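You operate a simulated robot arm through the tools that you are given. There is no shell and no other tool.

You are at the controls of a simulated robot arm. One attempt, no reset.

TASK
Put the pink coin roll in the cash box.
Fine: unlock it with the blue key, leave the other keys in the stand, slide the lid shut again.

Only the result counts: the job must be done as asked and must still hold three seconds after the hand-in. Knocking over, shifting, dropping, spilling or breaking anything else fails it. Lids that push on must go on centred and level and be pressed home; caps that screw on are set level and turned clockwise until they are tight.

THE ROBOT
A 7-joint arm with a two-finger parallel gripper, fixed in place. Base frame: the origin is at the foot of the arm, x ahead of it, y to its left, z up. Lengths are in m, angles in degrees, forces in N, time in s.
With the tool pointing down near the work surface it reaches from about 0.28 to 0.64 m from the base axis. Its first joint turns from -166.0 to 166.0 degrees. Payload 1.57 kg.
The TCP is the grasp point between the finger pads, 0.03 m short of the fingertips. In the tool frame z runs along the fingers and y along their closing line. Largest opening 0.08 m; finger width 0.017, thickness 0.012; the body of the gripper, 0.04 by 0.082 m, starts 0.08 m behind the TCP.
Orientation is told as [roll, pitch, yaw] about the base's x, y, z axes, in that order, counted from this pose: with the fingers straight down and closing along the base's y, the tool's x points along the base's -x, its y along +y and its z along -z.

THE INTERFACE
- The arm moves only by the tool arm_command. Its argument "deltas" is a list of rows, each a list of 3 entries, a list of its own where there are three numbers: the shift along the tool's x, y, z in m, then the turn, a rotation vector about the tool's x, y, z in degrees, then the gripper command, from -1 (shut) to 1 (fully open), values between in proportion. In form: [[[x, y, z], [wx, wy, wz], claw], ...]. A call has 1 to 20 rows; each row shifts and turns the commanded pose from where the row before left it, along the tool's axes as they then stand. Rows are played at 5 a second. More than 0.05 m and 8.6 degrees between two rows, or a gripper value outside its range, and nothing of the call is played. Where a pose cannot be reached the arm comes as near as it can. A force on the tool above 50 N (or 10 N above the force at the start of the call, whichever is more), or a blocked arm, ends the call early, and 0.2 s more pass. Each finger travels about 0.072 m/s and halts on what it meets, pressing with about 40 N; the grip force reading is that of the motor and also rises with nothing between the fingers. The clock runs only during rows and for 0.2 s after the last one: add rows that do not move to give the fingers time. It gives the time, the measured TCP pose, the force on the tool (base axes), the opening and the grip force at its end, in the units of the frame above (readings bear some noise), with the torque about the TCP (base axes, N m) and any sound that the robot's microphone picked up.
- Cameras (640 x 400 px; columns grow to the right, rows downward): "scene" is fixed at [0.0506, 0.6486, 1.6627]; the picture's right is [-0.62, -0.78, 0.00], its down [-0.58, 0.47, -0.66] and it looks along [0.52, -0.42, -0.75] (base axes); focal length 331 px, centre (320, 200). "wrist" rides on the gripper at [0.072, -0.007, -0.122] in the tool frame; the picture's right is [0.09, 1.00, 0.00], its down [-0.84, 0.08, -0.54] and it looks along [-0.54, 0.05, 0.84] (tool axes); focal length 238 px, centre (320, 200). There is no depth. A picture from a camera that has moved, and an enlarged one, comes with that camera's place and axes in the base frame and with its lens.
- capture(camera): a new picture of that camera. The clock stands still meanwhile.
- raise_lower(by): slides the trunk up (or, below 0, down) by that many m; the arm rides with it, the base frame stays. It gives what a move gives, with no picture.
- zoom(camera, box): a new picture of the part [left, top, right, bottom] of that camera's present view, enlarged. The clock stands still meanwhile.
- sign_off(): hands the job in; it is judged then, once.

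Places have to be worked out from the pictures, the camera data and where the tool is seen. Open the gripper and draw the arm clear of the work before you hand the job in, unless the task says otherwise.

The tools are called after "Call:" as name(argument=value, ...) on one line, values as JSON. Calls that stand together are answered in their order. arm_command: Moves the arm, as the interface text tells. Its arguments: {"type":"object","properties":{"deltas":{"type":"array","items":{"type":"array"}}},"required":["deltas"]} The other tools are called the same way: raise_lower (by) slides the trunk up or down; capture (camera) takes a picture; zoom (camera, box) takes an enlarged picture of a part of a camera's view; sign_off () hands the job in.

At the start:

```text
time_s: 0.0
position: [0.2335, 0.2731, 1.2449]
tool_rot: [-1.1, 1.9, -0.3]
wrist_force: [-0.7, -0.5, -0.1]
moment: [0.01, -0.02, 0.01]
opening: 0.0799
finger_force: 0.1
trunk travel left (down, up): [-0.675, 0.315]
```

scene: 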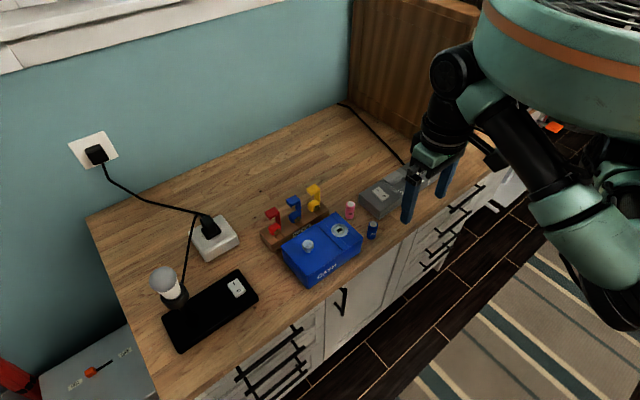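
wrist: 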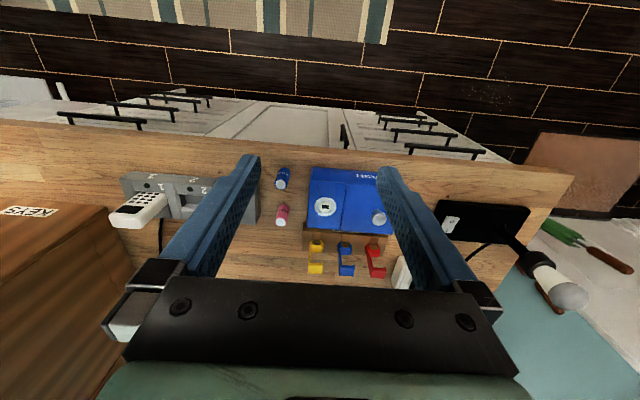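

I begin by looking closely at the cash box, the keys and the coin rolls before I move anything.

Call:
zoom(camera="scene", box=[240, 170, 400, 300])

Call:
zoom(camera="wrist", box=[240, 150, 420, 290])

Call:
zoom(camera="scene", box=[260, 175, 340, 240])

```text
3.08 times, centred on (320, 235) of scene
camera zoom: at [0.0506, 0.6486, 1.6627], right [-0.62, -0.78, 0.0], down [-0.58, 0.47, -0.66], along [0.52, -0.42, -0.75], focal length 1020 px, centre (320, 92)
```

zoom: 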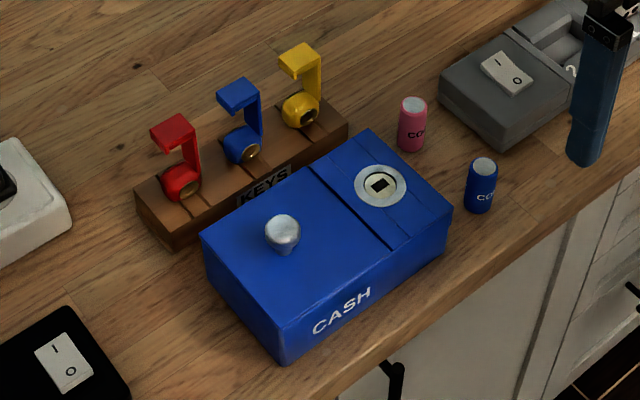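

```text
2.86 times, centred on (330, 220) of wrist
camera zoom: at [0.1653, 0.2701, 1.3694], right [-0.09, 1.0, -0.02], down [0.85, 0.08, 0.51], along [0.51, 0.03, -0.86], focal length 681 px, centre (291, 143)
```

zoom: 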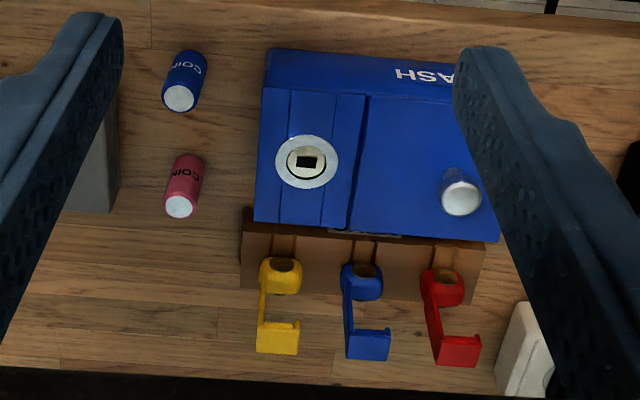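

```text
6.15 times, centred on (300, 208) of scene
camera zoom: at [0.0506, 0.6486, 1.6627], right [-0.62, -0.78, 0.0], down [-0.58, 0.47, -0.66], along [0.52, -0.42, -0.75], focal length 2039 px, centre (443, 154)
```

zoom: 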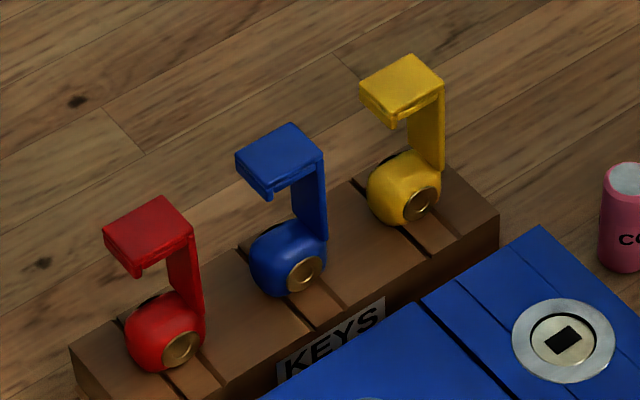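

The lid knob triangulates to about (0.41, 0.39, 1.01), with the key stand behind the box on the +x side. I level the tool and move nearer, staying high, for a better wrist view.

Call:
arm_command(deltas=[[[0, 0, 0], [-1.1, -1.9, -0.3], 1], [[-0.02, 0.03, 0.01], [0, 0, 0], 1], [[-0.02, 0.03, 0.01], [0, 0, 0], 1], [[-0.02, 0.03, 0.01], [0, 0, 0], 1], [[-0.02, 0.03, 0.01], [0, 0, 0], 1], [[0, 0, 0], [0, 0, 0], 1]])

Call:
capture(camera="wrist")

Call:
capture(camera="scene")

```text
time_s: 1.4
position: [0.3125, 0.3944, 1.2054]
tool_rot: [-0.1, 0.0, -0.2]
wrist_force: [-0.8, 0.8, -0.5]
moment: [0.01, 0.01, -0.03]
opening: 0.0801
finger_force: 0.1
trunk travel left (down, up): [-0.675, 0.315]
```

```text
taken
camera wrist: at [0.2414, 0.3873, 1.3272], right [-0.09, 1.0, 0.0], down [0.84, 0.08, 0.54], along [0.54, 0.05, -0.84], focal length 238 px, centre (320, 200)
```

wrist: 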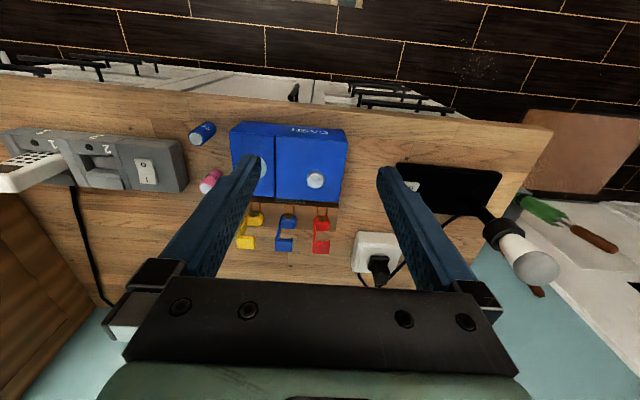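

```text
taken
```

scene: 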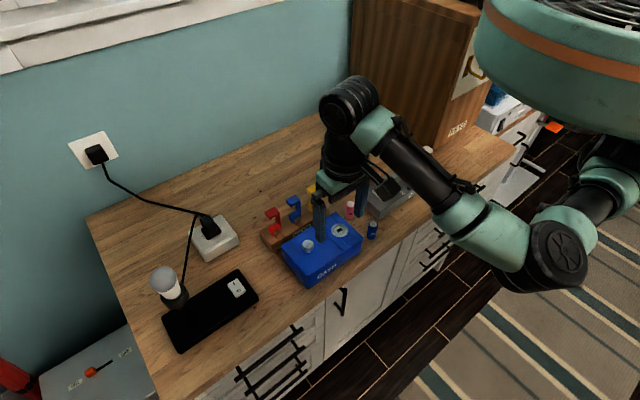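

The tool is level now. I shift toward −y and lower a little so the keys and the keyhole show between the fingers.

Call:
arm_command(deltas=[[[-0.02, -0.025, 0.02], [0, 0, 0], 1], [[-0.02, -0.025, 0.02], [0, 0, 0], 1], [[0, 0, 0], [0, 0, 0], 1]])

Call:
capture(camera="wrist")

Call:
zoom(camera="wrist", box=[230, 150, 390, 290])

```text
time_s: 2.2
position: [0.3542, 0.3425, 1.1643]
tool_rot: [0.0, -0.1, 0.0]
wrist_force: [0.4, 0.6, 0.9]
moment: [0.01, -0.03, 0.02]
opening: 0.0799
finger_force: 0.1
trunk travel left (down, up): [-0.675, 0.315]
```

```text
taken
camera wrist: at [0.2814, 0.337, 1.2867], right [-0.09, 1.0, 0.0], down [0.84, 0.08, 0.54], along [0.54, 0.05, -0.84], focal length 238 px, centre (320, 200)
```

wrist: 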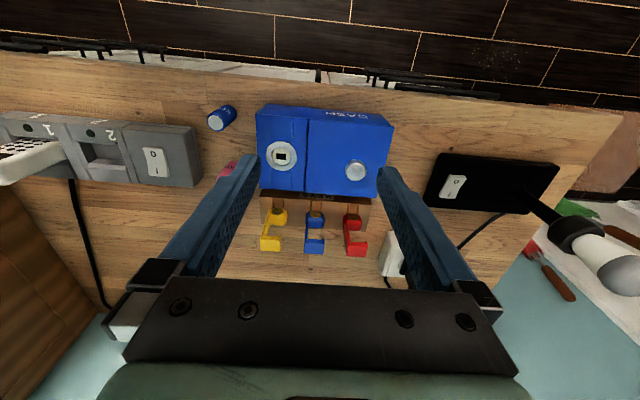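

```text
2.86 times, centred on (310, 220) of wrist
camera zoom: at [0.2814, 0.337, 1.2867], right [-0.09, 1.0, 0.0], down [0.84, 0.08, 0.54], along [0.54, 0.05, -0.84], focal length 681 px, centre (349, 143)
```

zoom: 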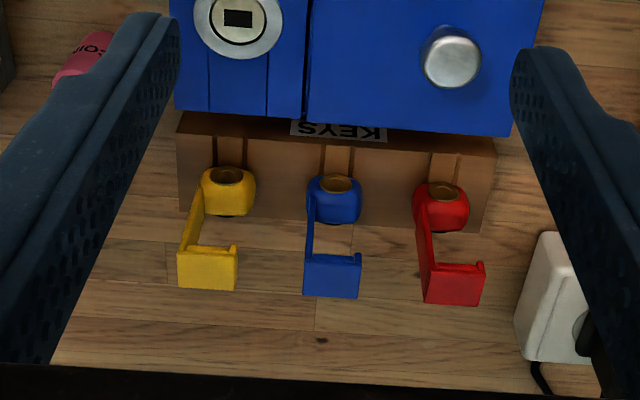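

I still can't tell how the keys are built, so I enlarge both views of the blue key and the keyhole.

Call:
zoom(camera="wrist", box=[290, 185, 340, 260])

Call:
zoom(camera="wrist", box=[255, 135, 315, 185])

Call:
zoom(camera="scene", box=[280, 190, 312, 225])

```text
5.33 times, centred on (315, 222) of wrist
camera zoom: at [0.2814, 0.337, 1.2867], right [-0.09, 1.0, 0.0], down [0.84, 0.08, 0.54], along [0.54, 0.05, -0.84], focal length 1271 px, centre (347, 80)
```

zoom: 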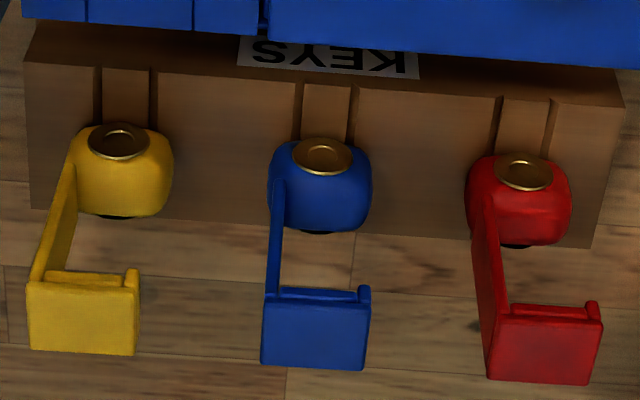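

```text
8.00 times, centred on (285, 160) of wrist
camera zoom: at [0.2814, 0.337, 1.2867], right [-0.09, 1.0, 0.0], down [0.84, 0.08, 0.54], along [0.54, 0.05, -0.84], focal length 1907 px, centre (600, 520)
```

zoom: 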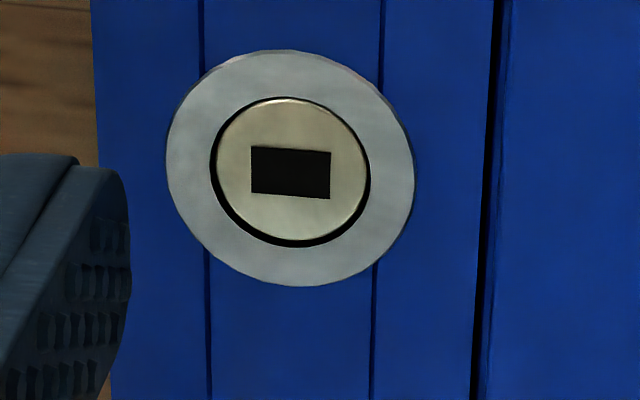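

```text
11.43 times, centred on (296, 208) of scene
camera zoom: at [0.0506, 0.6486, 1.6627], right [-0.62, -0.78, 0.0], down [-0.58, 0.47, -0.66], along [0.52, -0.42, -0.75], focal length 3787 px, centre (594, 114)
```

zoom: 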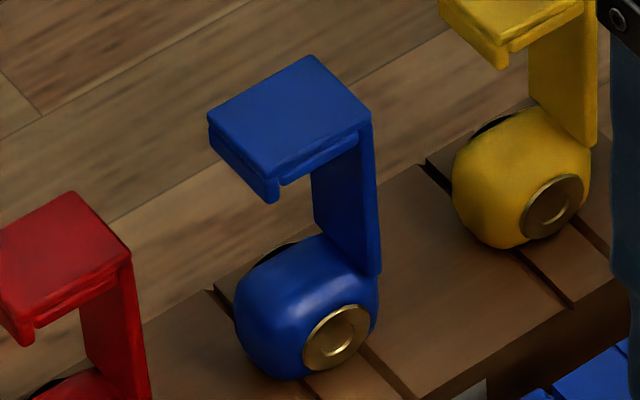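

The key shank is still hidden. I tilt the tool so the wrist camera looks in low over the box at the stand.

Call:
arm_command(deltas=[[[0.03, 0, 0.02], [0, 0, 0], 1], [[0.005, 0, 0.035], [0, 0, 0], 1], [[0, 0, 0], [0, -7.5, 0], 1], [[0, 0, 0], [0, -7.5, 0], 1], [[0, 0, 0], [0, -7.5, 0], 1], [[0, 0, 0], [0, -7.5, 0], 1], [[0, 0, 0], [0, 0, 0], 1]])

Call:
capture(camera="wrist")

Call:
zoom(camera="wrist", box=[250, 120, 390, 230])

```text
time_s: 3.8
position: [0.3182, 0.3421, 1.1103]
tool_rot: [-0.1, -30.2, 0.1]
wrist_force: [0.3, -0.2, 0.1]
moment: [0.0, -0.02, -0.01]
opening: 0.0798
finger_force: 0.0
trunk travel left (down, up): [-0.675, 0.315]
```

```text
taken
camera wrist: at [0.1952, 0.3371, 1.1793], right [-0.08, 1.0, -0.05], down [0.45, 0.08, 0.89], along [0.89, 0.05, -0.45], focal length 238 px, centre (320, 200)
```

wrist: 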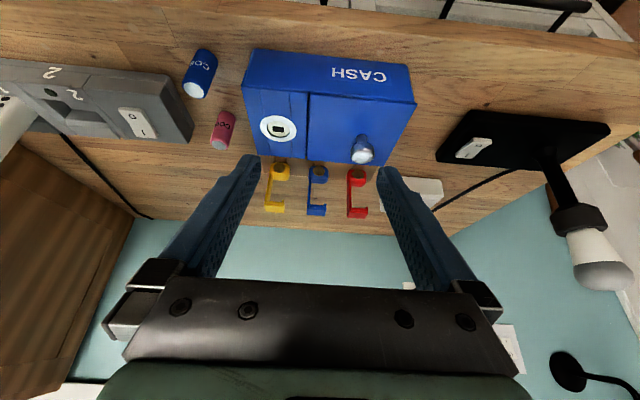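

```text
3.64 times, centred on (320, 175) of wrist
camera zoom: at [0.1952, 0.3371, 1.1793], right [-0.08, 1.0, -0.05], down [0.45, 0.08, 0.89], along [0.89, 0.05, -0.45], focal length 867 px, centre (320, 291)
```

zoom: 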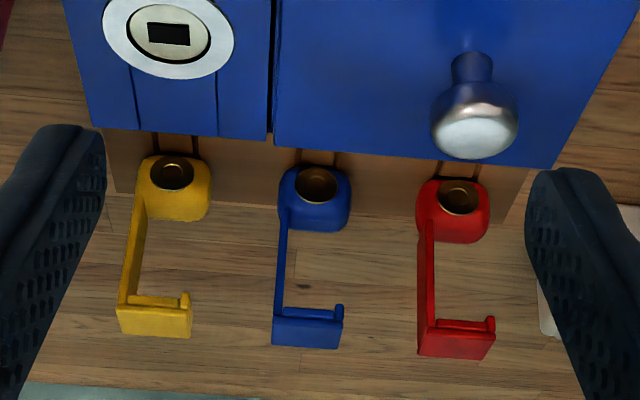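

The picture is upside down in this pose. Each key shows a barrel-shaped hub, an upright plate on its −y side, and a top flap with a lip. I go round to the +y side for a lower side view.

Call:
arm_command(deltas=[[[-0.02, 0.035, 0.0125], [0, 0, 0], 1], [[-0.02, 0.035, 0.0125], [0, 0, 0], 1], [[-0.02, 0.035, 0.0125], [0, 0, 0], 1], [[-0.02, 0.035, 0.0125], [0, 0, 0], 1], [[0, 0, 0], [3.93, 0, 6.8], 1], [[0, 0, 0], [3.93, 0, 6.8], 1], [[0, 0, 0], [3.93, 0, 6.8], 1], [[0, 0, 0], [3.93, 0, 6.8], 1], [[0, 0, 0], [3.93, 0, 6.8], 1], [[0, 0, 0], [3.93, 0, 6.8], 1], [[0, 0, 0], [3.93, 0, 6.8], 1], [[0, 0, 0], [0, 0, 0], 1], [[0, 0, 0], [0, 0, 0], 1]])

Call:
capture(camera="wrist")

Call:
capture(camera="scene")

```text
time_s: 6.6
position: [0.3881, 0.4571, 1.11]
tool_rot: [0.0, -30.0, -51.2]
wrist_force: [0.3, 0.1, 0.4]
moment: [0.02, -0.01, -0.02]
opening: 0.08
finger_force: 0.1
out of reach, approached as far as the arm can: row 9, 10, 11
trunk travel left (down, up): [-0.675, 0.315]
```

```text
taken
camera wrist: at [0.3053, 0.5491, 1.1795], right [0.73, 0.69, -0.05], down [0.34, -0.3, 0.89], along [0.6, -0.66, -0.46], focal length 238 px, centre (320, 200)
```

wrist: 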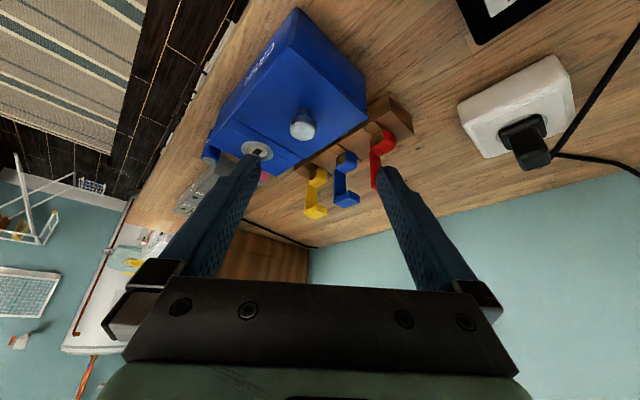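

```text
taken
```

scene: 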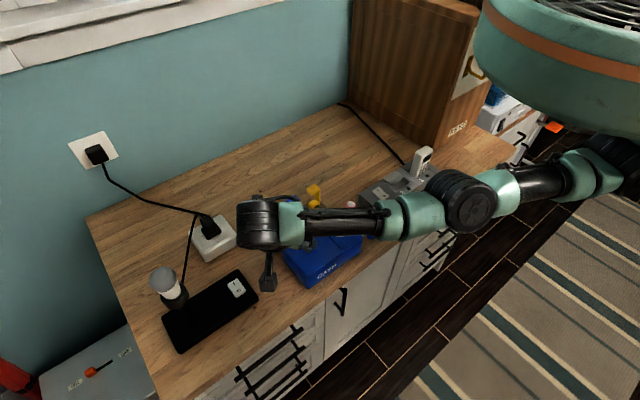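

Call:
zoom(camera="wrist", box=[270, 80, 430, 230])

Call:
zoom(camera="wrist", box=[300, 120, 420, 220])

```text
2.67 times, centred on (350, 155) of wrist
camera zoom: at [0.3053, 0.5491, 1.1795], right [0.73, 0.69, -0.05], down [0.34, -0.3, 0.89], along [0.6, -0.66, -0.46], focal length 636 px, centre (240, 320)
```

zoom: 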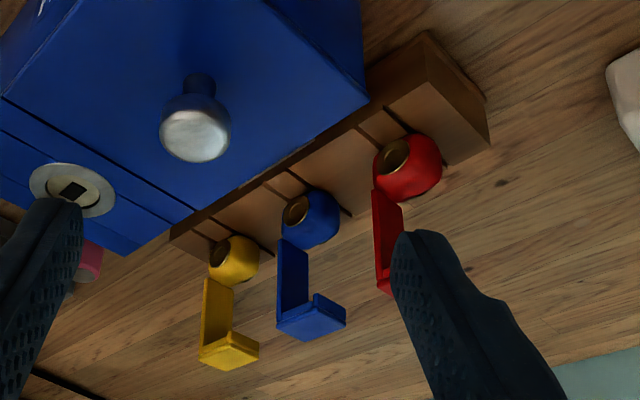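

```text
4.00 times, centred on (360, 170) of wrist
camera zoom: at [0.3053, 0.5491, 1.1795], right [0.73, 0.69, -0.05], down [0.34, -0.3, 0.89], along [0.6, -0.66, -0.46], focal length 953 px, centre (160, 320)
```

zoom: 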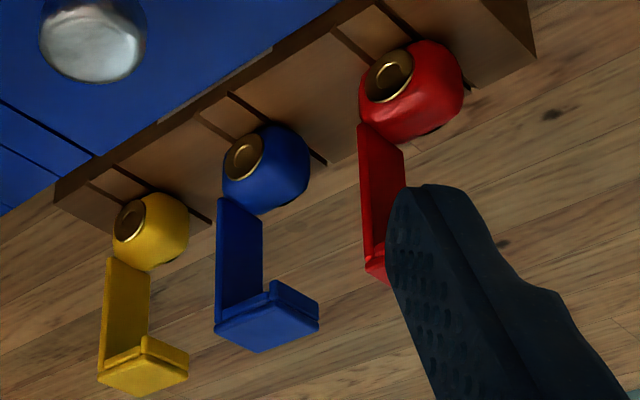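

From two views the blue key's flap top sits at about (0.525, 0.350, 1.036), right above its hub at z≈0.968. The keyhole is at about (0.409, 0.297, 0.989). I set the tool upright again, partly close the fingers, and move back toward the key.

Call:
arm_command(deltas=[[[0, 0, 0], [-3.93, 0, -6.8], 1], [[0, 0, 0], [-3.93, 0, -6.8], 1], [[0, 0, 0], [-3.93, 0, -6.8], 1], [[0, 0, 0], [-3.93, 0, -6.8], 1], [[0, 0, 0], [-3.93, 0, -6.8], 1], [[0, 0, 0], [-3.93, 0, -6.8], 1], [[0, 0, 0], [-3.93, 0, -6.8], 1], [[0, 0, 0], [0, 7.5, 0], 1], [[0, 0, 0], [0, 7.5, 0], 1], [[0, 0, 0], [0, 7.5, 0], 1], [[0, 0, 0], [0, 7.5, 0], 0.3], [[-0.0207, -0.035, -0.01], [0, 0, 0], 0.3], [[-0.0207, -0.035, -0.01], [0, 0, 0], 0.3], [[-0.0207, -0.035, -0.01], [0, 0, 0], 0.3], [[0, 0, 0], [0, 0, 0], 0.3]])

Call:
capture(camera="wrist")

```text
time_s: 9.8
position: [0.4563, 0.3552, 1.1414]
tool_rot: [-0.1, -0.2, 3.9]
wrist_force: [-0.3, 0.1, 0.3]
moment: [0.02, -0.01, -0.04]
opening: 0.0518
finger_force: 0.1
trunk travel left (down, up): [-0.675, 0.315]
```

```text
taken
camera wrist: at [0.3855, 0.345, 1.2627], right [-0.16, 0.99, 0.0], down [0.83, 0.13, 0.54], along [0.54, 0.09, -0.84], focal length 238 px, centre (320, 200)
```

wrist: 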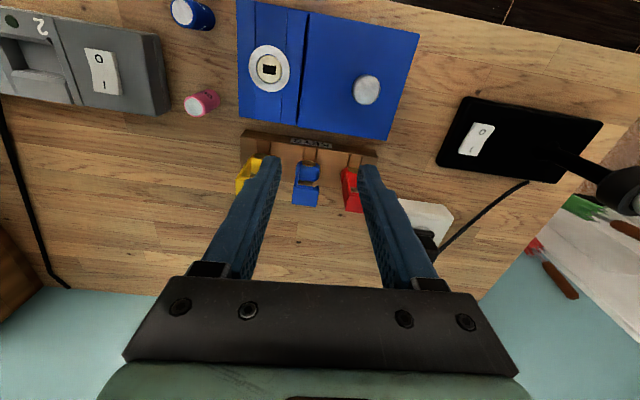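

Yaw has settled at 3.9°. I correct it, narrow the fingers to about 45 mm so they clear the neighbouring keys, and move above the blue key's flap.

Call:
arm_command(deltas=[[[0, 0, 0], [0, 0, 4.0], 0.1], [[-0.035, -0.0025, 0.01], [0, 0, 0], 0.1], [[-0.034, -0.0025, 0.01], [0, 0, 0], 0.1], [[0, 0, 0], [0, 0, 0], 0.1]])

Call:
capture(camera="wrist")

Call:
zoom(camera="wrist", box=[230, 80, 410, 200])

Call:
zoom(camera="scene", box=[250, 170, 350, 250])

```text
time_s: 10.8
position: [0.5255, 0.3512, 1.1204]
tool_rot: [-0.1, -0.1, -0.1]
wrist_force: [-0.7, 0.3, -0.6]
moment: [0.04, -0.02, 0.01]
opening: 0.0437
finger_force: 0.1
trunk travel left (down, up): [-0.675, 0.315]
```

```text
taken
camera wrist: at [0.4536, 0.3454, 1.2424], right [-0.09, 1.0, 0.0], down [0.84, 0.08, 0.54], along [0.54, 0.05, -0.84], focal length 238 px, centre (320, 200)
```

wrist: 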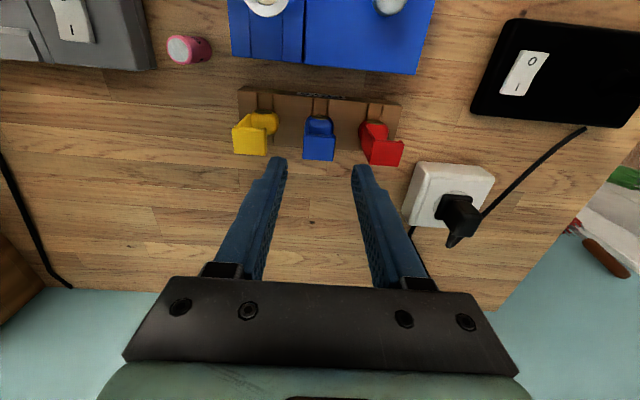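

```text
3.33 times, centred on (320, 140) of wrist
camera zoom: at [0.4536, 0.3454, 1.2424], right [-0.09, 1.0, 0.0], down [0.84, 0.08, 0.54], along [0.54, 0.05, -0.84], focal length 794 px, centre (320, 400)
```

zoom: 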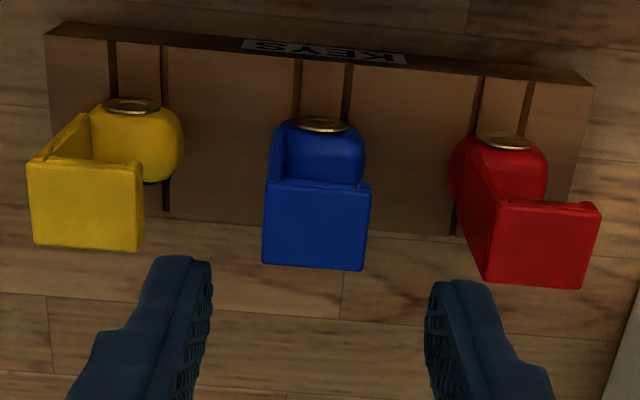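

```text
5.00 times, centred on (300, 210) of scene
camera zoom: at [0.0506, 0.6486, 1.6627], right [-0.62, -0.78, 0.0], down [-0.58, 0.47, -0.66], along [0.52, -0.42, -0.75], focal length 1657 px, centre (420, 150)
```

zoom: 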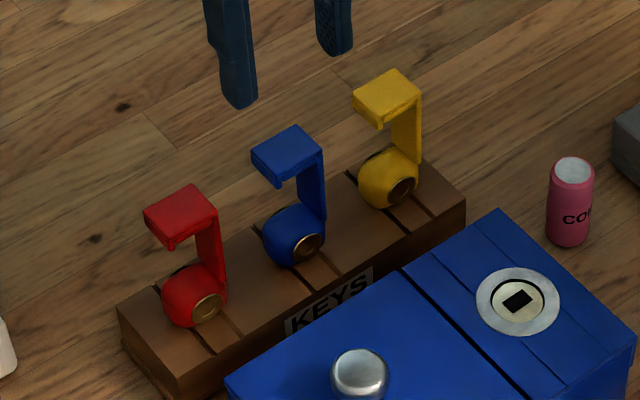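

The fingers are centred over the blue flap at y≈0.351 and clear of the red and yellow keys. I go straight down until the pads straddle the flap with the tips just above the hub, then close.

Call:
arm_command(deltas=[[[-0.001, 0, 0.024], [0, 0, 0], 0.1], [[0, 0, 0.024], [0, 0, 0], 0.1], [[0, 0, 0.024], [0, 0, 0], 0.1], [[0, 0, 0.02], [0, 0, 0], 0.1], [[0, 0, 0], [0, 0, 0], 0.1]])

Call:
zoom(camera="wrist", box=[230, 80, 410, 200])

Call:
zoom(camera="scene", box=[250, 170, 350, 250])

```text
time_s: 12.0
position: [0.5265, 0.3516, 1.0284]
tool_rot: [-0.1, -0.1, -0.1]
wrist_force: [-0.4, -0.2, -0.2]
moment: [-0.02, 0.0, -0.03]
opening: 0.0438
finger_force: 0.0
trunk travel left (down, up): [-0.675, 0.315]
```

```text
3.33 times, centred on (320, 140) of wrist
camera zoom: at [0.4548, 0.3452, 1.1502], right [-0.09, 1.0, 0.0], down [0.84, 0.08, 0.54], along [0.54, 0.05, -0.84], focal length 794 px, centre (320, 400)
```

zoom: 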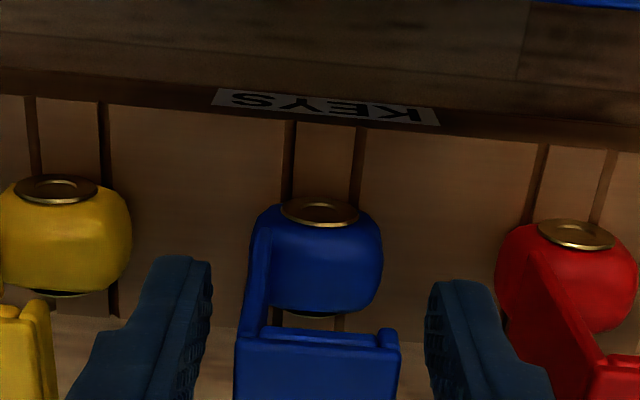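

```text
5.00 times, centred on (300, 210) of scene
camera zoom: at [0.0506, 0.6486, 1.6627], right [-0.62, -0.78, 0.0], down [-0.58, 0.47, -0.66], along [0.52, -0.42, -0.75], focal length 1657 px, centre (420, 150)
```

zoom: 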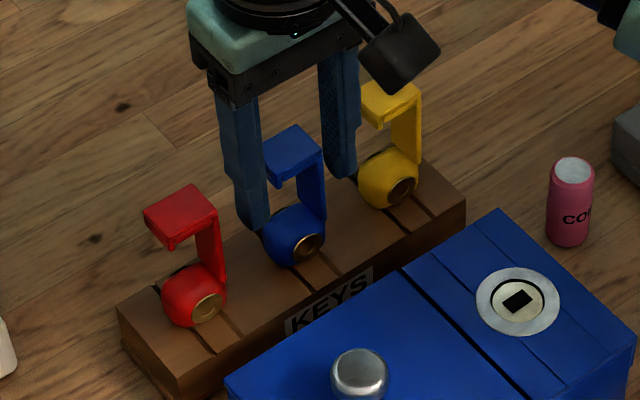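

The fingers straddle the flap and touch nothing. I close on it in place.

Call:
arm_command(deltas=[[[0, 0.0006, 0], [0, 0, 0], -0.2], [[0, 0, 0], [0, 0, 0], -0.4], [[0, 0, 0], [0, 0, 0], -1], [[0, 0, 0], [0, 0, 0], -1], [[0, 0, 0], [0, 0, 0], -1]])

Call:
zoom(camera="wrist", box=[230, 80, 410, 200])

Call:
zoom(camera="scene", box=[250, 170, 350, 250])

```text
time_s: 13.2
position: [0.527, 0.3506, 1.0271]
tool_rot: [-0.1, 0.0, -0.1]
wrist_force: [0.4, -3.8, 0.6]
moment: [-0.23, -0.06, -0.03]
opening: 0.0288
finger_force: 38.7
trunk travel left (down, up): [-0.675, 0.315]
```

```text
3.33 times, centred on (320, 140) of wrist
camera zoom: at [0.455, 0.3455, 1.1505], right [-0.09, 1.0, 0.0], down [0.84, 0.08, 0.54], along [0.54, 0.05, -0.84], focal length 794 px, centre (320, 400)
```

zoom: 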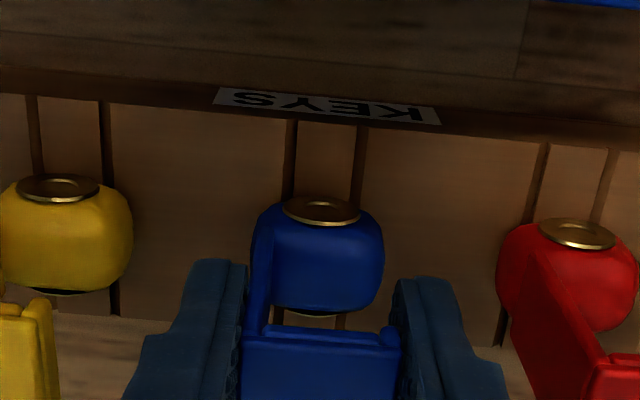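

```text
5.00 times, centred on (300, 210) of scene
camera zoom: at [0.0506, 0.6486, 1.6627], right [-0.62, -0.78, 0.0], down [-0.58, 0.47, -0.66], along [0.52, -0.42, -0.75], focal length 1657 px, centre (420, 150)
```

zoom: 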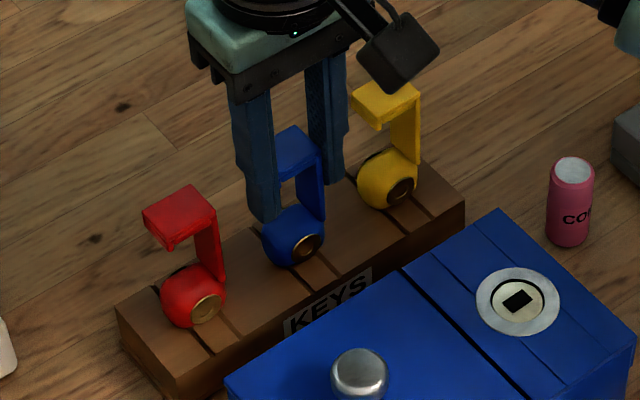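

I have it: the opening holds at 28.8 mm with 39 N of grip. A slight −3.8 N side load shows the stand is holding the key sideways, so I ease y by 1.5 mm and start to lift slowly.

Call:
arm_command(deltas=[[[0, -0.0015, 0], [0, 0, 0], -1], [[0, 0, -0.006], [0, 0, 0], -1], [[0, 0, -0.008], [0, 0, 0], -1], [[0, 0, -0.01], [0, 0, 0], -1], [[0, 0, 0], [0, 0, 0], -1]])

Call:
zoom(camera="wrist", box=[230, 80, 410, 200])

Call:
zoom(camera="scene", box=[250, 170, 350, 250])

```text
time_s: 14.4
position: [0.5269, 0.3492, 1.0521]
tool_rot: [-0.1, -0.1, -0.1]
wrist_force: [0.0, -0.3, -0.9]
moment: [-0.03, 0.03, 0.0]
opening: 0.0287
finger_force: 38.7
trunk travel left (down, up): [-0.675, 0.315]
```

```text
3.33 times, centred on (320, 140) of wrist
camera zoom: at [0.4551, 0.3444, 1.1747], right [-0.09, 1.0, 0.0], down [0.84, 0.08, 0.54], along [0.54, 0.05, -0.84], focal length 794 px, centre (320, 400)
```

zoom: 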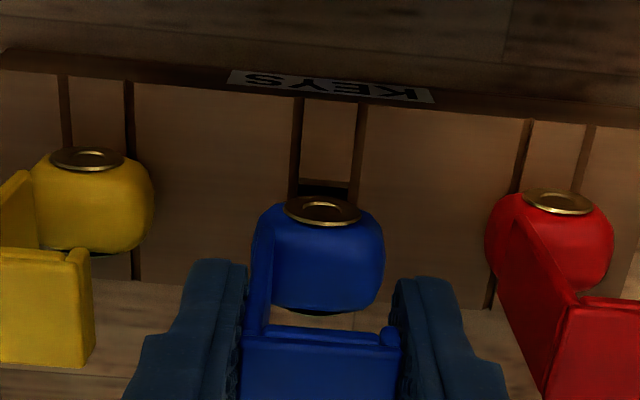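

```text
5.00 times, centred on (300, 210) of scene
camera zoom: at [0.0506, 0.6486, 1.6627], right [-0.62, -0.78, 0.0], down [-0.58, 0.47, -0.66], along [0.52, -0.42, -0.75], focal length 1657 px, centre (420, 150)
```

zoom: 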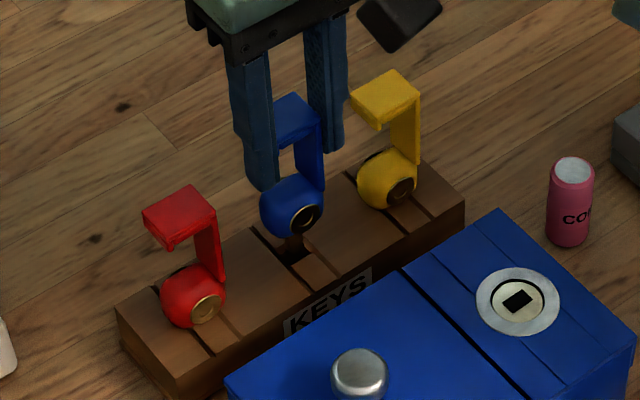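

The key lifts freely and its shank is drawing out of a square hole. I raise it further to see the whole blade.

Call:
arm_command(deltas=[[[0, 0, -0.02], [0, 0, 0], -1], [[0, 0, -0.025], [0, 0, 0], -1], [[0, 0, -0.025], [0, 0, 0], -1], [[0, 0, 0], [0, 0, 0], -1]])

Call:
zoom(camera="wrist", box=[230, 80, 410, 200])

Call:
zoom(camera="scene", box=[250, 160, 330, 240])

```text
time_s: 15.4
position: [0.5255, 0.3505, 1.1222]
tool_rot: [-0.1, -0.1, -0.1]
wrist_force: [0.0, -0.8, -0.5]
moment: [0.02, 0.01, 0.02]
opening: 0.0289
finger_force: 39.1
trunk travel left (down, up): [-0.675, 0.315]
```

```text
3.33 times, centred on (320, 140) of wrist
camera zoom: at [0.4544, 0.3445, 1.2444], right [-0.09, 1.0, 0.0], down [0.84, 0.08, 0.54], along [0.54, 0.05, -0.84], focal length 794 px, centre (320, 400)
```

zoom: 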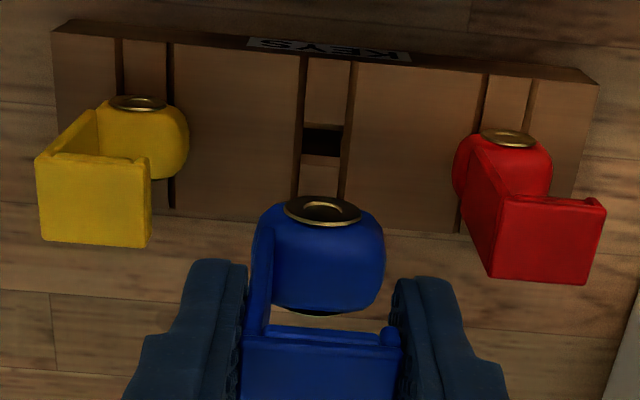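

```text
5.00 times, centred on (290, 200) of scene
camera zoom: at [0.0506, 0.6486, 1.6627], right [-0.62, -0.78, 0.0], down [-0.58, 0.47, -0.66], along [0.52, -0.42, -0.75], focal length 1657 px, centre (470, 200)
```

zoom: 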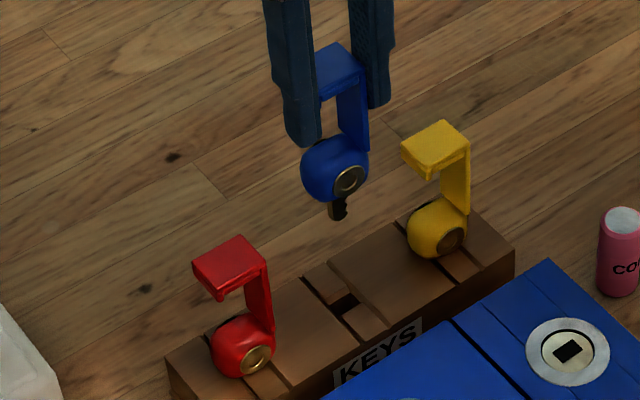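

Call:
zoom(camera="scene", box=[305, 180, 329, 206])

Call:
zoom(camera="scene", box=[300, 208, 324, 226])

Call:
zoom(camera="scene", box=[330, 215, 380, 255])

```text
15.38 times, centred on (317, 193) of scene
camera zoom: at [0.0506, 0.6486, 1.6627], right [-0.62, -0.78, 0.0], down [-0.58, 0.47, -0.66], along [0.52, -0.42, -0.75], focal length 5098 px, centre (366, 308)
```

zoom: 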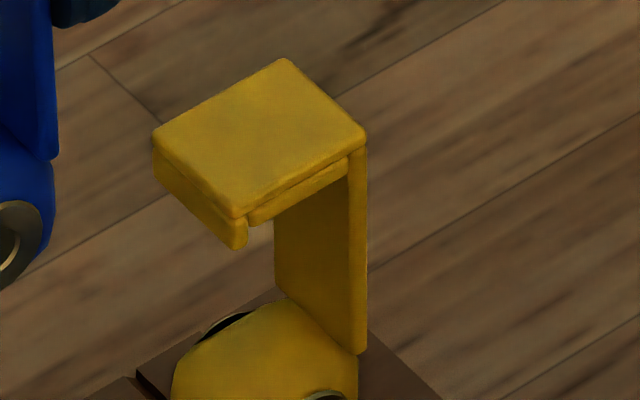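

```text
16.00 times, centred on (312, 217) of scene
camera zoom: at [0.0506, 0.6486, 1.6627], right [-0.62, -0.78, 0.0], down [-0.58, 0.47, -0.66], along [0.52, -0.42, -0.75], focal length 5302 px, centre (448, -72)
```

zoom: 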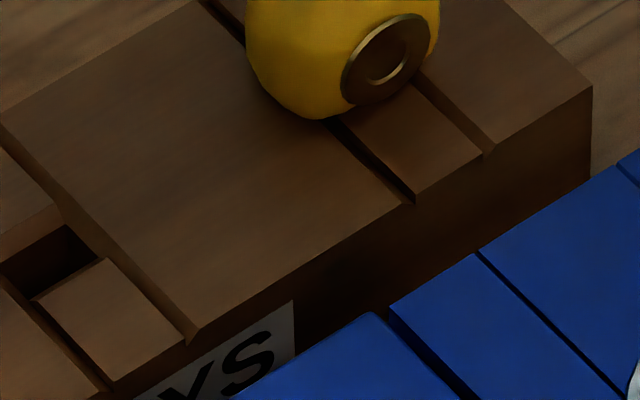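

```text
10.00 times, centred on (355, 235) of scene
camera zoom: at [0.0506, 0.6486, 1.6627], right [-0.62, -0.78, 0.0], down [-0.58, 0.47, -0.66], along [0.52, -0.42, -0.75], focal length 3314 px, centre (-30, -150)
```

zoom: 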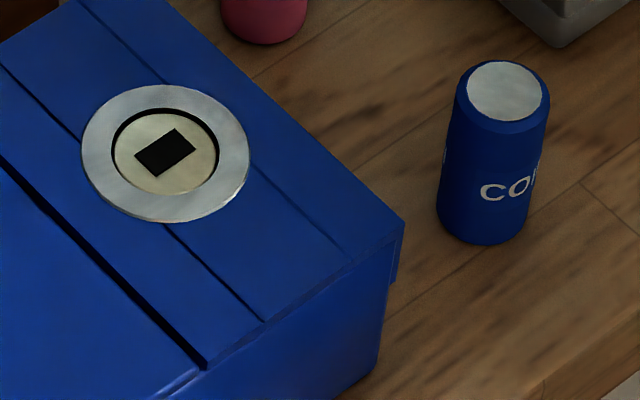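

Call:
zoom(camera="scene", box=[282, 184, 306, 208])

Call:
zoom(camera="wrist", box=[300, 105, 350, 145])

```text
16.00 times, centred on (294, 196) of scene
camera zoom: at [0.0506, 0.6486, 1.6627], right [-0.62, -0.78, 0.0], down [-0.58, 0.47, -0.66], along [0.52, -0.42, -0.75], focal length 5302 px, centre (736, 264)
```

zoom: 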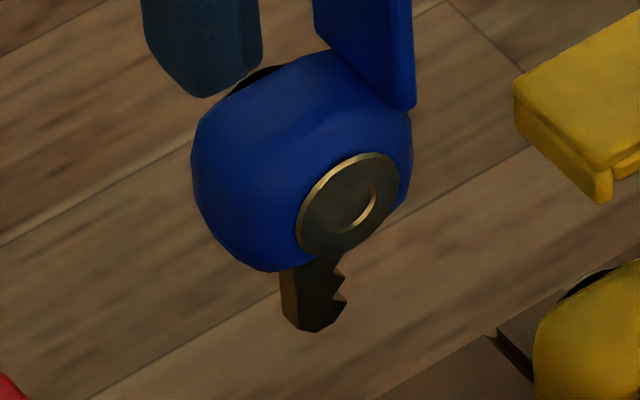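

```text
10.00 times, centred on (325, 125) of wrist
camera zoom: at [0.4544, 0.3445, 1.2444], right [-0.09, 1.0, 0.0], down [0.84, 0.08, 0.54], along [0.54, 0.05, -0.84], focal length 2384 px, centre (270, 950)
```

zoom: 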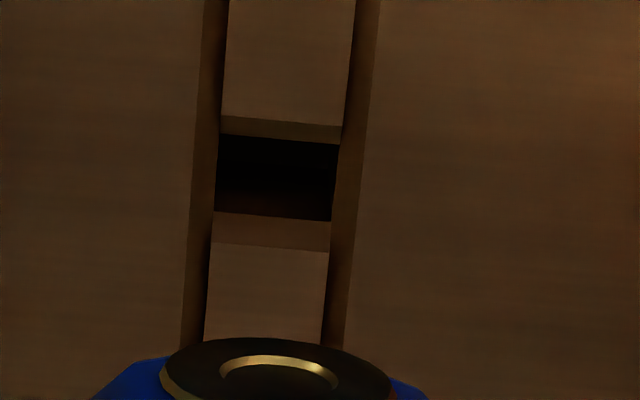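

The blade is flat, wide along y and thin along x, which matches the keyhole (about 13 mm in y by 8 mm in x). Its tip is about 0.102 m below the TCP. I carry it up and back, then over the lock.

Call:
arm_command(deltas=[[[0, 0, -0.02], [0, 0, 0], -1], [[0.03, 0, 0], [0, 0, 0], -1], [[0.03, 0, 0], [0, 0, 0], -1], [[0.03, 0, 0], [0, 0, 0], -1], [[0.026, 0, 0], [0, 0, 0], -1], [[0, -0.027, 0], [0, 0, 0], -1], [[0, -0.027, 0], [0, 0, 0], -1], [[0, 0, 0.025], [0, 0, 0], -1], [[0, 0, 0], [0, 0, 0], -1]])

Call:
zoom(camera="scene", box=[310, 185, 370, 245])

Call:
zoom(camera="wrist", box=[230, 80, 410, 200])

```text
time_s: 17.4
position: [0.4098, 0.2961, 1.117]
tool_rot: [-0.1, -0.1, -0.1]
wrist_force: [-0.7, -0.1, 0.2]
moment: [0.01, -0.01, -0.02]
opening: 0.0291
finger_force: 39.1
trunk travel left (down, up): [-0.675, 0.315]
```

```text
6.67 times, centred on (340, 215) of scene
camera zoom: at [0.0506, 0.6486, 1.6627], right [-0.62, -0.78, 0.0], down [-0.58, 0.47, -0.66], along [0.52, -0.42, -0.75], focal length 2209 px, centre (187, 100)
```

zoom: 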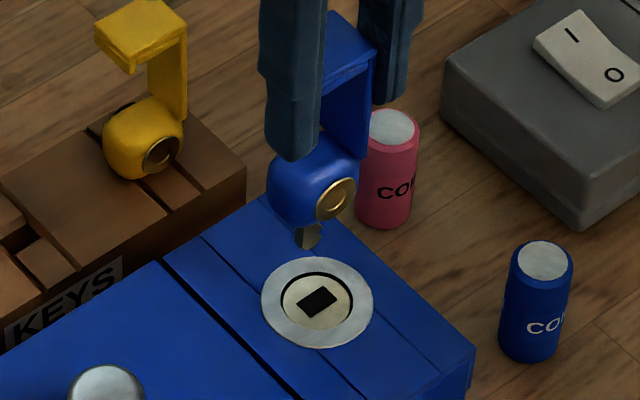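

```text
3.33 times, centred on (320, 140) of wrist
camera zoom: at [0.3387, 0.2905, 1.2393], right [-0.09, 1.0, 0.0], down [0.84, 0.08, 0.54], along [0.54, 0.05, -0.84], focal length 794 px, centre (320, 400)
```

zoom: 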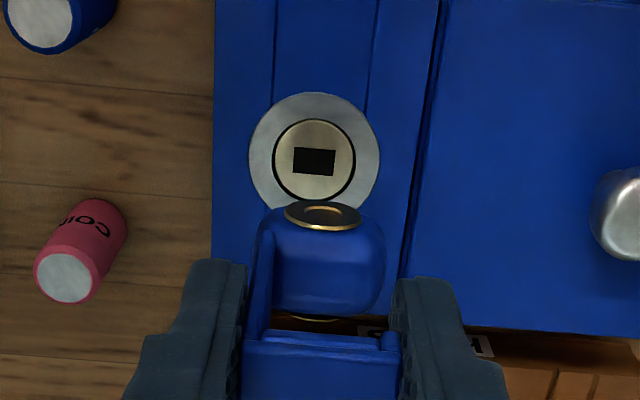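

I zoom tightly on the blade tip and the keyhole to compare how they line up.

Call:
zoom(camera="scene", box=[328, 203, 352, 227])

Call:
zoom(camera="scene", box=[328, 219, 352, 243])

```text
16.00 times, centred on (340, 215) of scene
camera zoom: at [0.0506, 0.6486, 1.6627], right [-0.62, -0.78, 0.0], down [-0.58, 0.47, -0.66], along [0.52, -0.42, -0.75], focal length 5302 px, centre (0, -40)
```

zoom: 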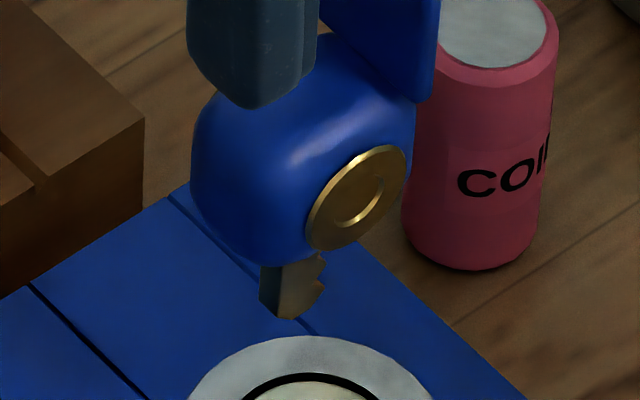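

```text
16.00 times, centred on (340, 231) of scene
camera zoom: at [0.0506, 0.6486, 1.6627], right [-0.62, -0.78, 0.0], down [-0.58, 0.47, -0.66], along [0.52, -0.42, -0.75], focal length 5302 px, centre (0, -296)
```

zoom: 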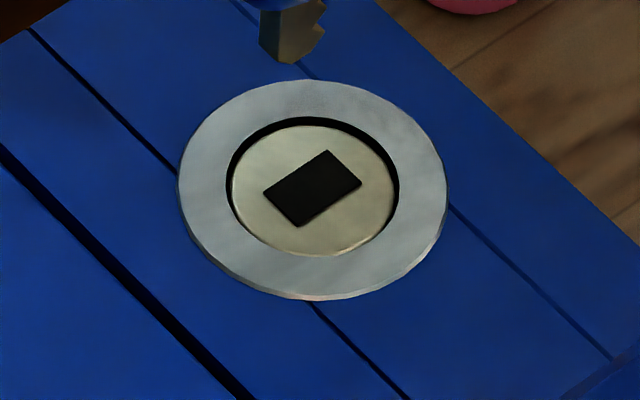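

Relative to the keyhole the blade looks about 4 mm too far in +x and about 1 mm too far in +y. I correct both and lower until the tip is just above the lock, then check again.

Call:
arm_command(deltas=[[[0.004, -0.001, 0.01], [0, 0, 0], -1], [[0, 0, 0.01], [0, 0, 0], -1], [[0, 0, 0], [0, 0, 0], -1]])

Call:
zoom(camera="scene", box=[324, 207, 356, 243])

Call:
zoom(camera="wrist", box=[260, 80, 380, 180])

```text
time_s: 18.2
position: [0.4064, 0.295, 1.0974]
tool_rot: [-0.1, -0.1, -0.1]
wrist_force: [-0.3, 0.8, -0.8]
moment: [0.01, -0.01, 0.01]
opening: 0.0292
finger_force: 39.0
trunk travel left (down, up): [-0.675, 0.315]
```

```text
11.11 times, centred on (340, 225) of scene
camera zoom: at [0.0506, 0.6486, 1.6627], right [-0.62, -0.78, 0.0], down [-0.58, 0.47, -0.66], along [0.52, -0.42, -0.75], focal length 3682 px, centre (98, -78)
```

zoom: 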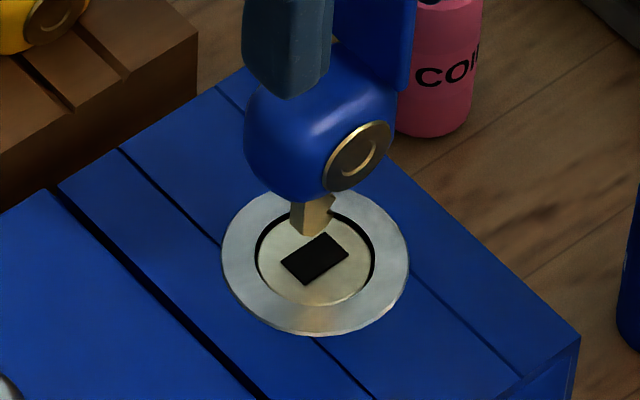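

```text
4.00 times, centred on (320, 130) of wrist
camera zoom: at [0.3343, 0.2896, 1.2191], right [-0.09, 1.0, 0.0], down [0.84, 0.08, 0.54], along [0.54, 0.05, -0.84], focal length 953 px, centre (320, 480)
```

zoom: 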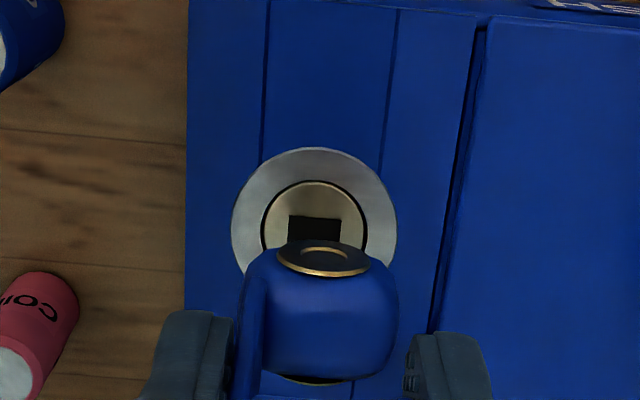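

The wrist view puts the blade about 1 mm too far in +y, and in x it is within a couple of millimetres. I nudge by −1 mm in both axes and lower gently in small steps, watching the force.

Call:
arm_command(deltas=[[[0.001, -0.001, 0.003], [0, 0, 0], -1], [[0, 0, 0.003], [0, 0, 0], -1], [[0, 0, 0.002], [0, 0, 0], -1], [[0, 0, 0], [0, 0, 0], -1]])

Call:
zoom(camera="scene", box=[328, 215, 352, 239])

```text
time_s: 19.2
position: [0.4047, 0.2941, 1.0903]
tool_rot: [-0.1, -0.1, -0.1]
wrist_force: [-0.2, -0.2, -0.4]
moment: [-0.01, -0.01, -0.03]
opening: 0.0289
finger_force: 38.7
trunk travel left (down, up): [-0.675, 0.315]
```

```text
16.00 times, centred on (340, 227) of scene
camera zoom: at [0.0506, 0.6486, 1.6627], right [-0.62, -0.78, 0.0], down [-0.58, 0.47, -0.66], along [0.52, -0.42, -0.75], focal length 5302 px, centre (0, -232)
```

zoom: 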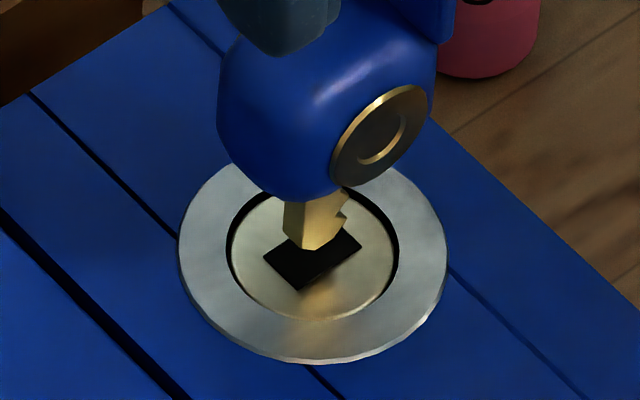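

The blade tip now sits centred over the hole, about 5 mm up, with even margins after projecting it down. I continue straight down.

Call:
arm_command(deltas=[[[0, 0, 0.003], [0, 0, 0], -1], [[0, 0, 0.003], [0, 0, 0], -1], [[0, 0, 0.003], [0, 0, 0], -1], [[0, 0, 0.002], [0, 0, 0], -1], [[0, 0, 0], [0, 0, 0], -1]])

Call:
zoom(camera="scene", box=[328, 215, 352, 239])

```text
time_s: 20.4
position: [0.4061, 0.2943, 1.0787]
tool_rot: [-0.1, -0.1, -0.1]
wrist_force: [0.0, -0.5, -0.1]
moment: [-0.02, -0.01, 0.01]
opening: 0.0291
finger_force: 39.0
trunk travel left (down, up): [-0.675, 0.315]
```

```text
16.00 times, centred on (340, 227) of scene
camera zoom: at [0.0506, 0.6486, 1.6627], right [-0.62, -0.78, 0.0], down [-0.58, 0.47, -0.66], along [0.52, -0.42, -0.75], focal length 5302 px, centre (0, -232)
```

zoom: 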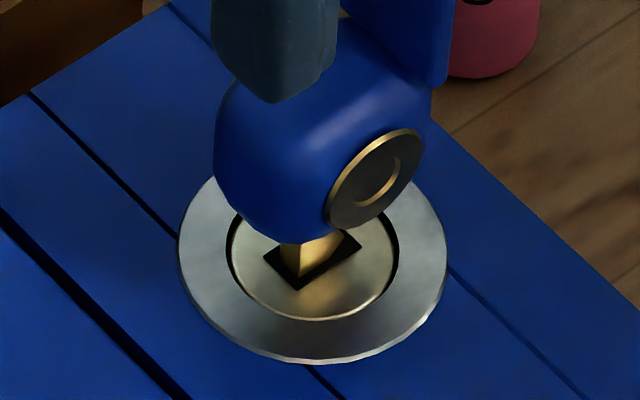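

The blade has gone into the hole with no force. I keep lowering until the hub seats.

Call:
arm_command(deltas=[[[0, 0, 0.004], [0, 0, 0], -1], [[0, 0, 0.004], [0, 0, 0], -1], [[0, 0, 0.003], [0, 0, 0], -1], [[0, 0, 0.003], [0, 0, 0], -1], [[0, 0, 0.003], [0, 0, 0], -1], [[0, 0, 0.003], [0, 0, 0], -1], [[0, 0, 0], [0, 0, 0], -1]])

Call:
zoom(camera="scene", box=[328, 211, 356, 243])

Call:
zoom(camera="wrist", box=[260, 80, 380, 180])

```text
time_s: 22.0
position: [0.4063, 0.2935, 1.0603]
tool_rot: [0.0, -0.3, -0.1]
wrist_force: [1.4, 0.1, 9.6]
moment: [-0.27, 0.32, -0.02]
opening: 0.0288
finger_force: 39.2
trunk travel left (down, up): [-0.675, 0.315]
```

```text
12.50 times, centred on (342, 227) of scene
camera zoom: at [0.0506, 0.6486, 1.6627], right [-0.62, -0.78, 0.0], down [-0.58, 0.47, -0.66], along [0.52, -0.42, -0.75], focal length 4142 px, centre (45, -138)
```

zoom: 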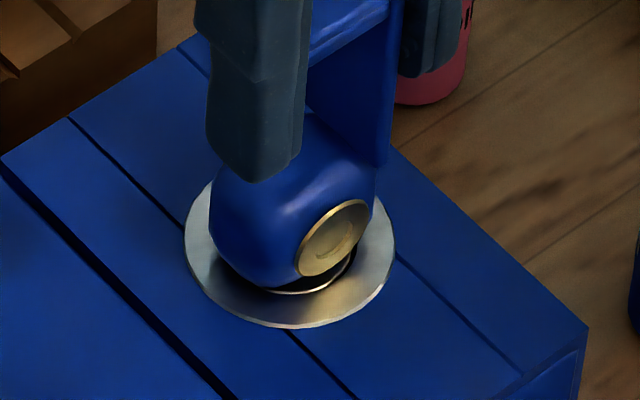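

```text
4.00 times, centred on (320, 130) of wrist
camera zoom: at [0.3339, 0.2883, 1.1814], right [-0.09, 1.0, 0.0], down [0.83, 0.08, 0.55], along [0.54, 0.05, -0.84], focal length 953 px, centre (320, 480)
```

zoom: 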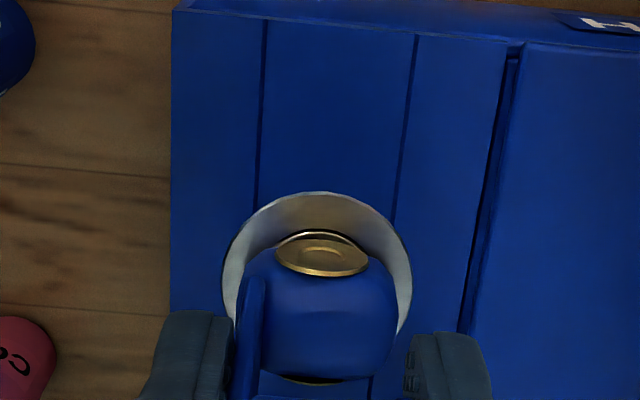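

The hub is seated, with 9.6 N of upward contact. I ease up 1 mm and try a small clockwise turn (seen from above), watching the torque and listening.

Call:
arm_command(deltas=[[[0, 0, -0.0012], [0, 0, 0], -1], [[0.0002, 0.0004, 0], [0, 0, 8], -1], [[0.0002, 0.0004, 0], [0, 0, 8], -1], [[0, 0, 0], [0, 0, 0], -1]])

Call:
zoom(camera="scene", box=[320, 205, 360, 245])

```text
time_s: 23.0
position: [0.4064, 0.295, 1.0588]
tool_rot: [0.1, -0.2, -16.0]
wrist_force: [6.6, 6.7, 6.4]
moment: [0.11, -0.13, 0.07]
opening: 0.029
finger_force: 38.8
trunk travel left (down, up): [-0.675, 0.315]
```

```text
10.00 times, centred on (340, 225) of scene
camera zoom: at [0.0506, 0.6486, 1.6627], right [-0.62, -0.78, 0.0], down [-0.58, 0.47, -0.66], along [0.52, -0.42, -0.75], focal length 3314 px, centre (120, -50)
```

zoom: 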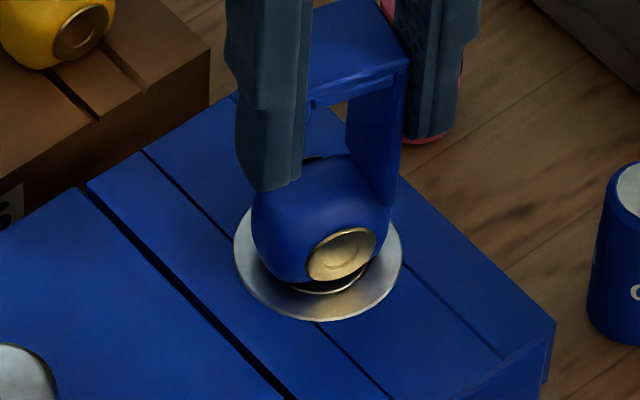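

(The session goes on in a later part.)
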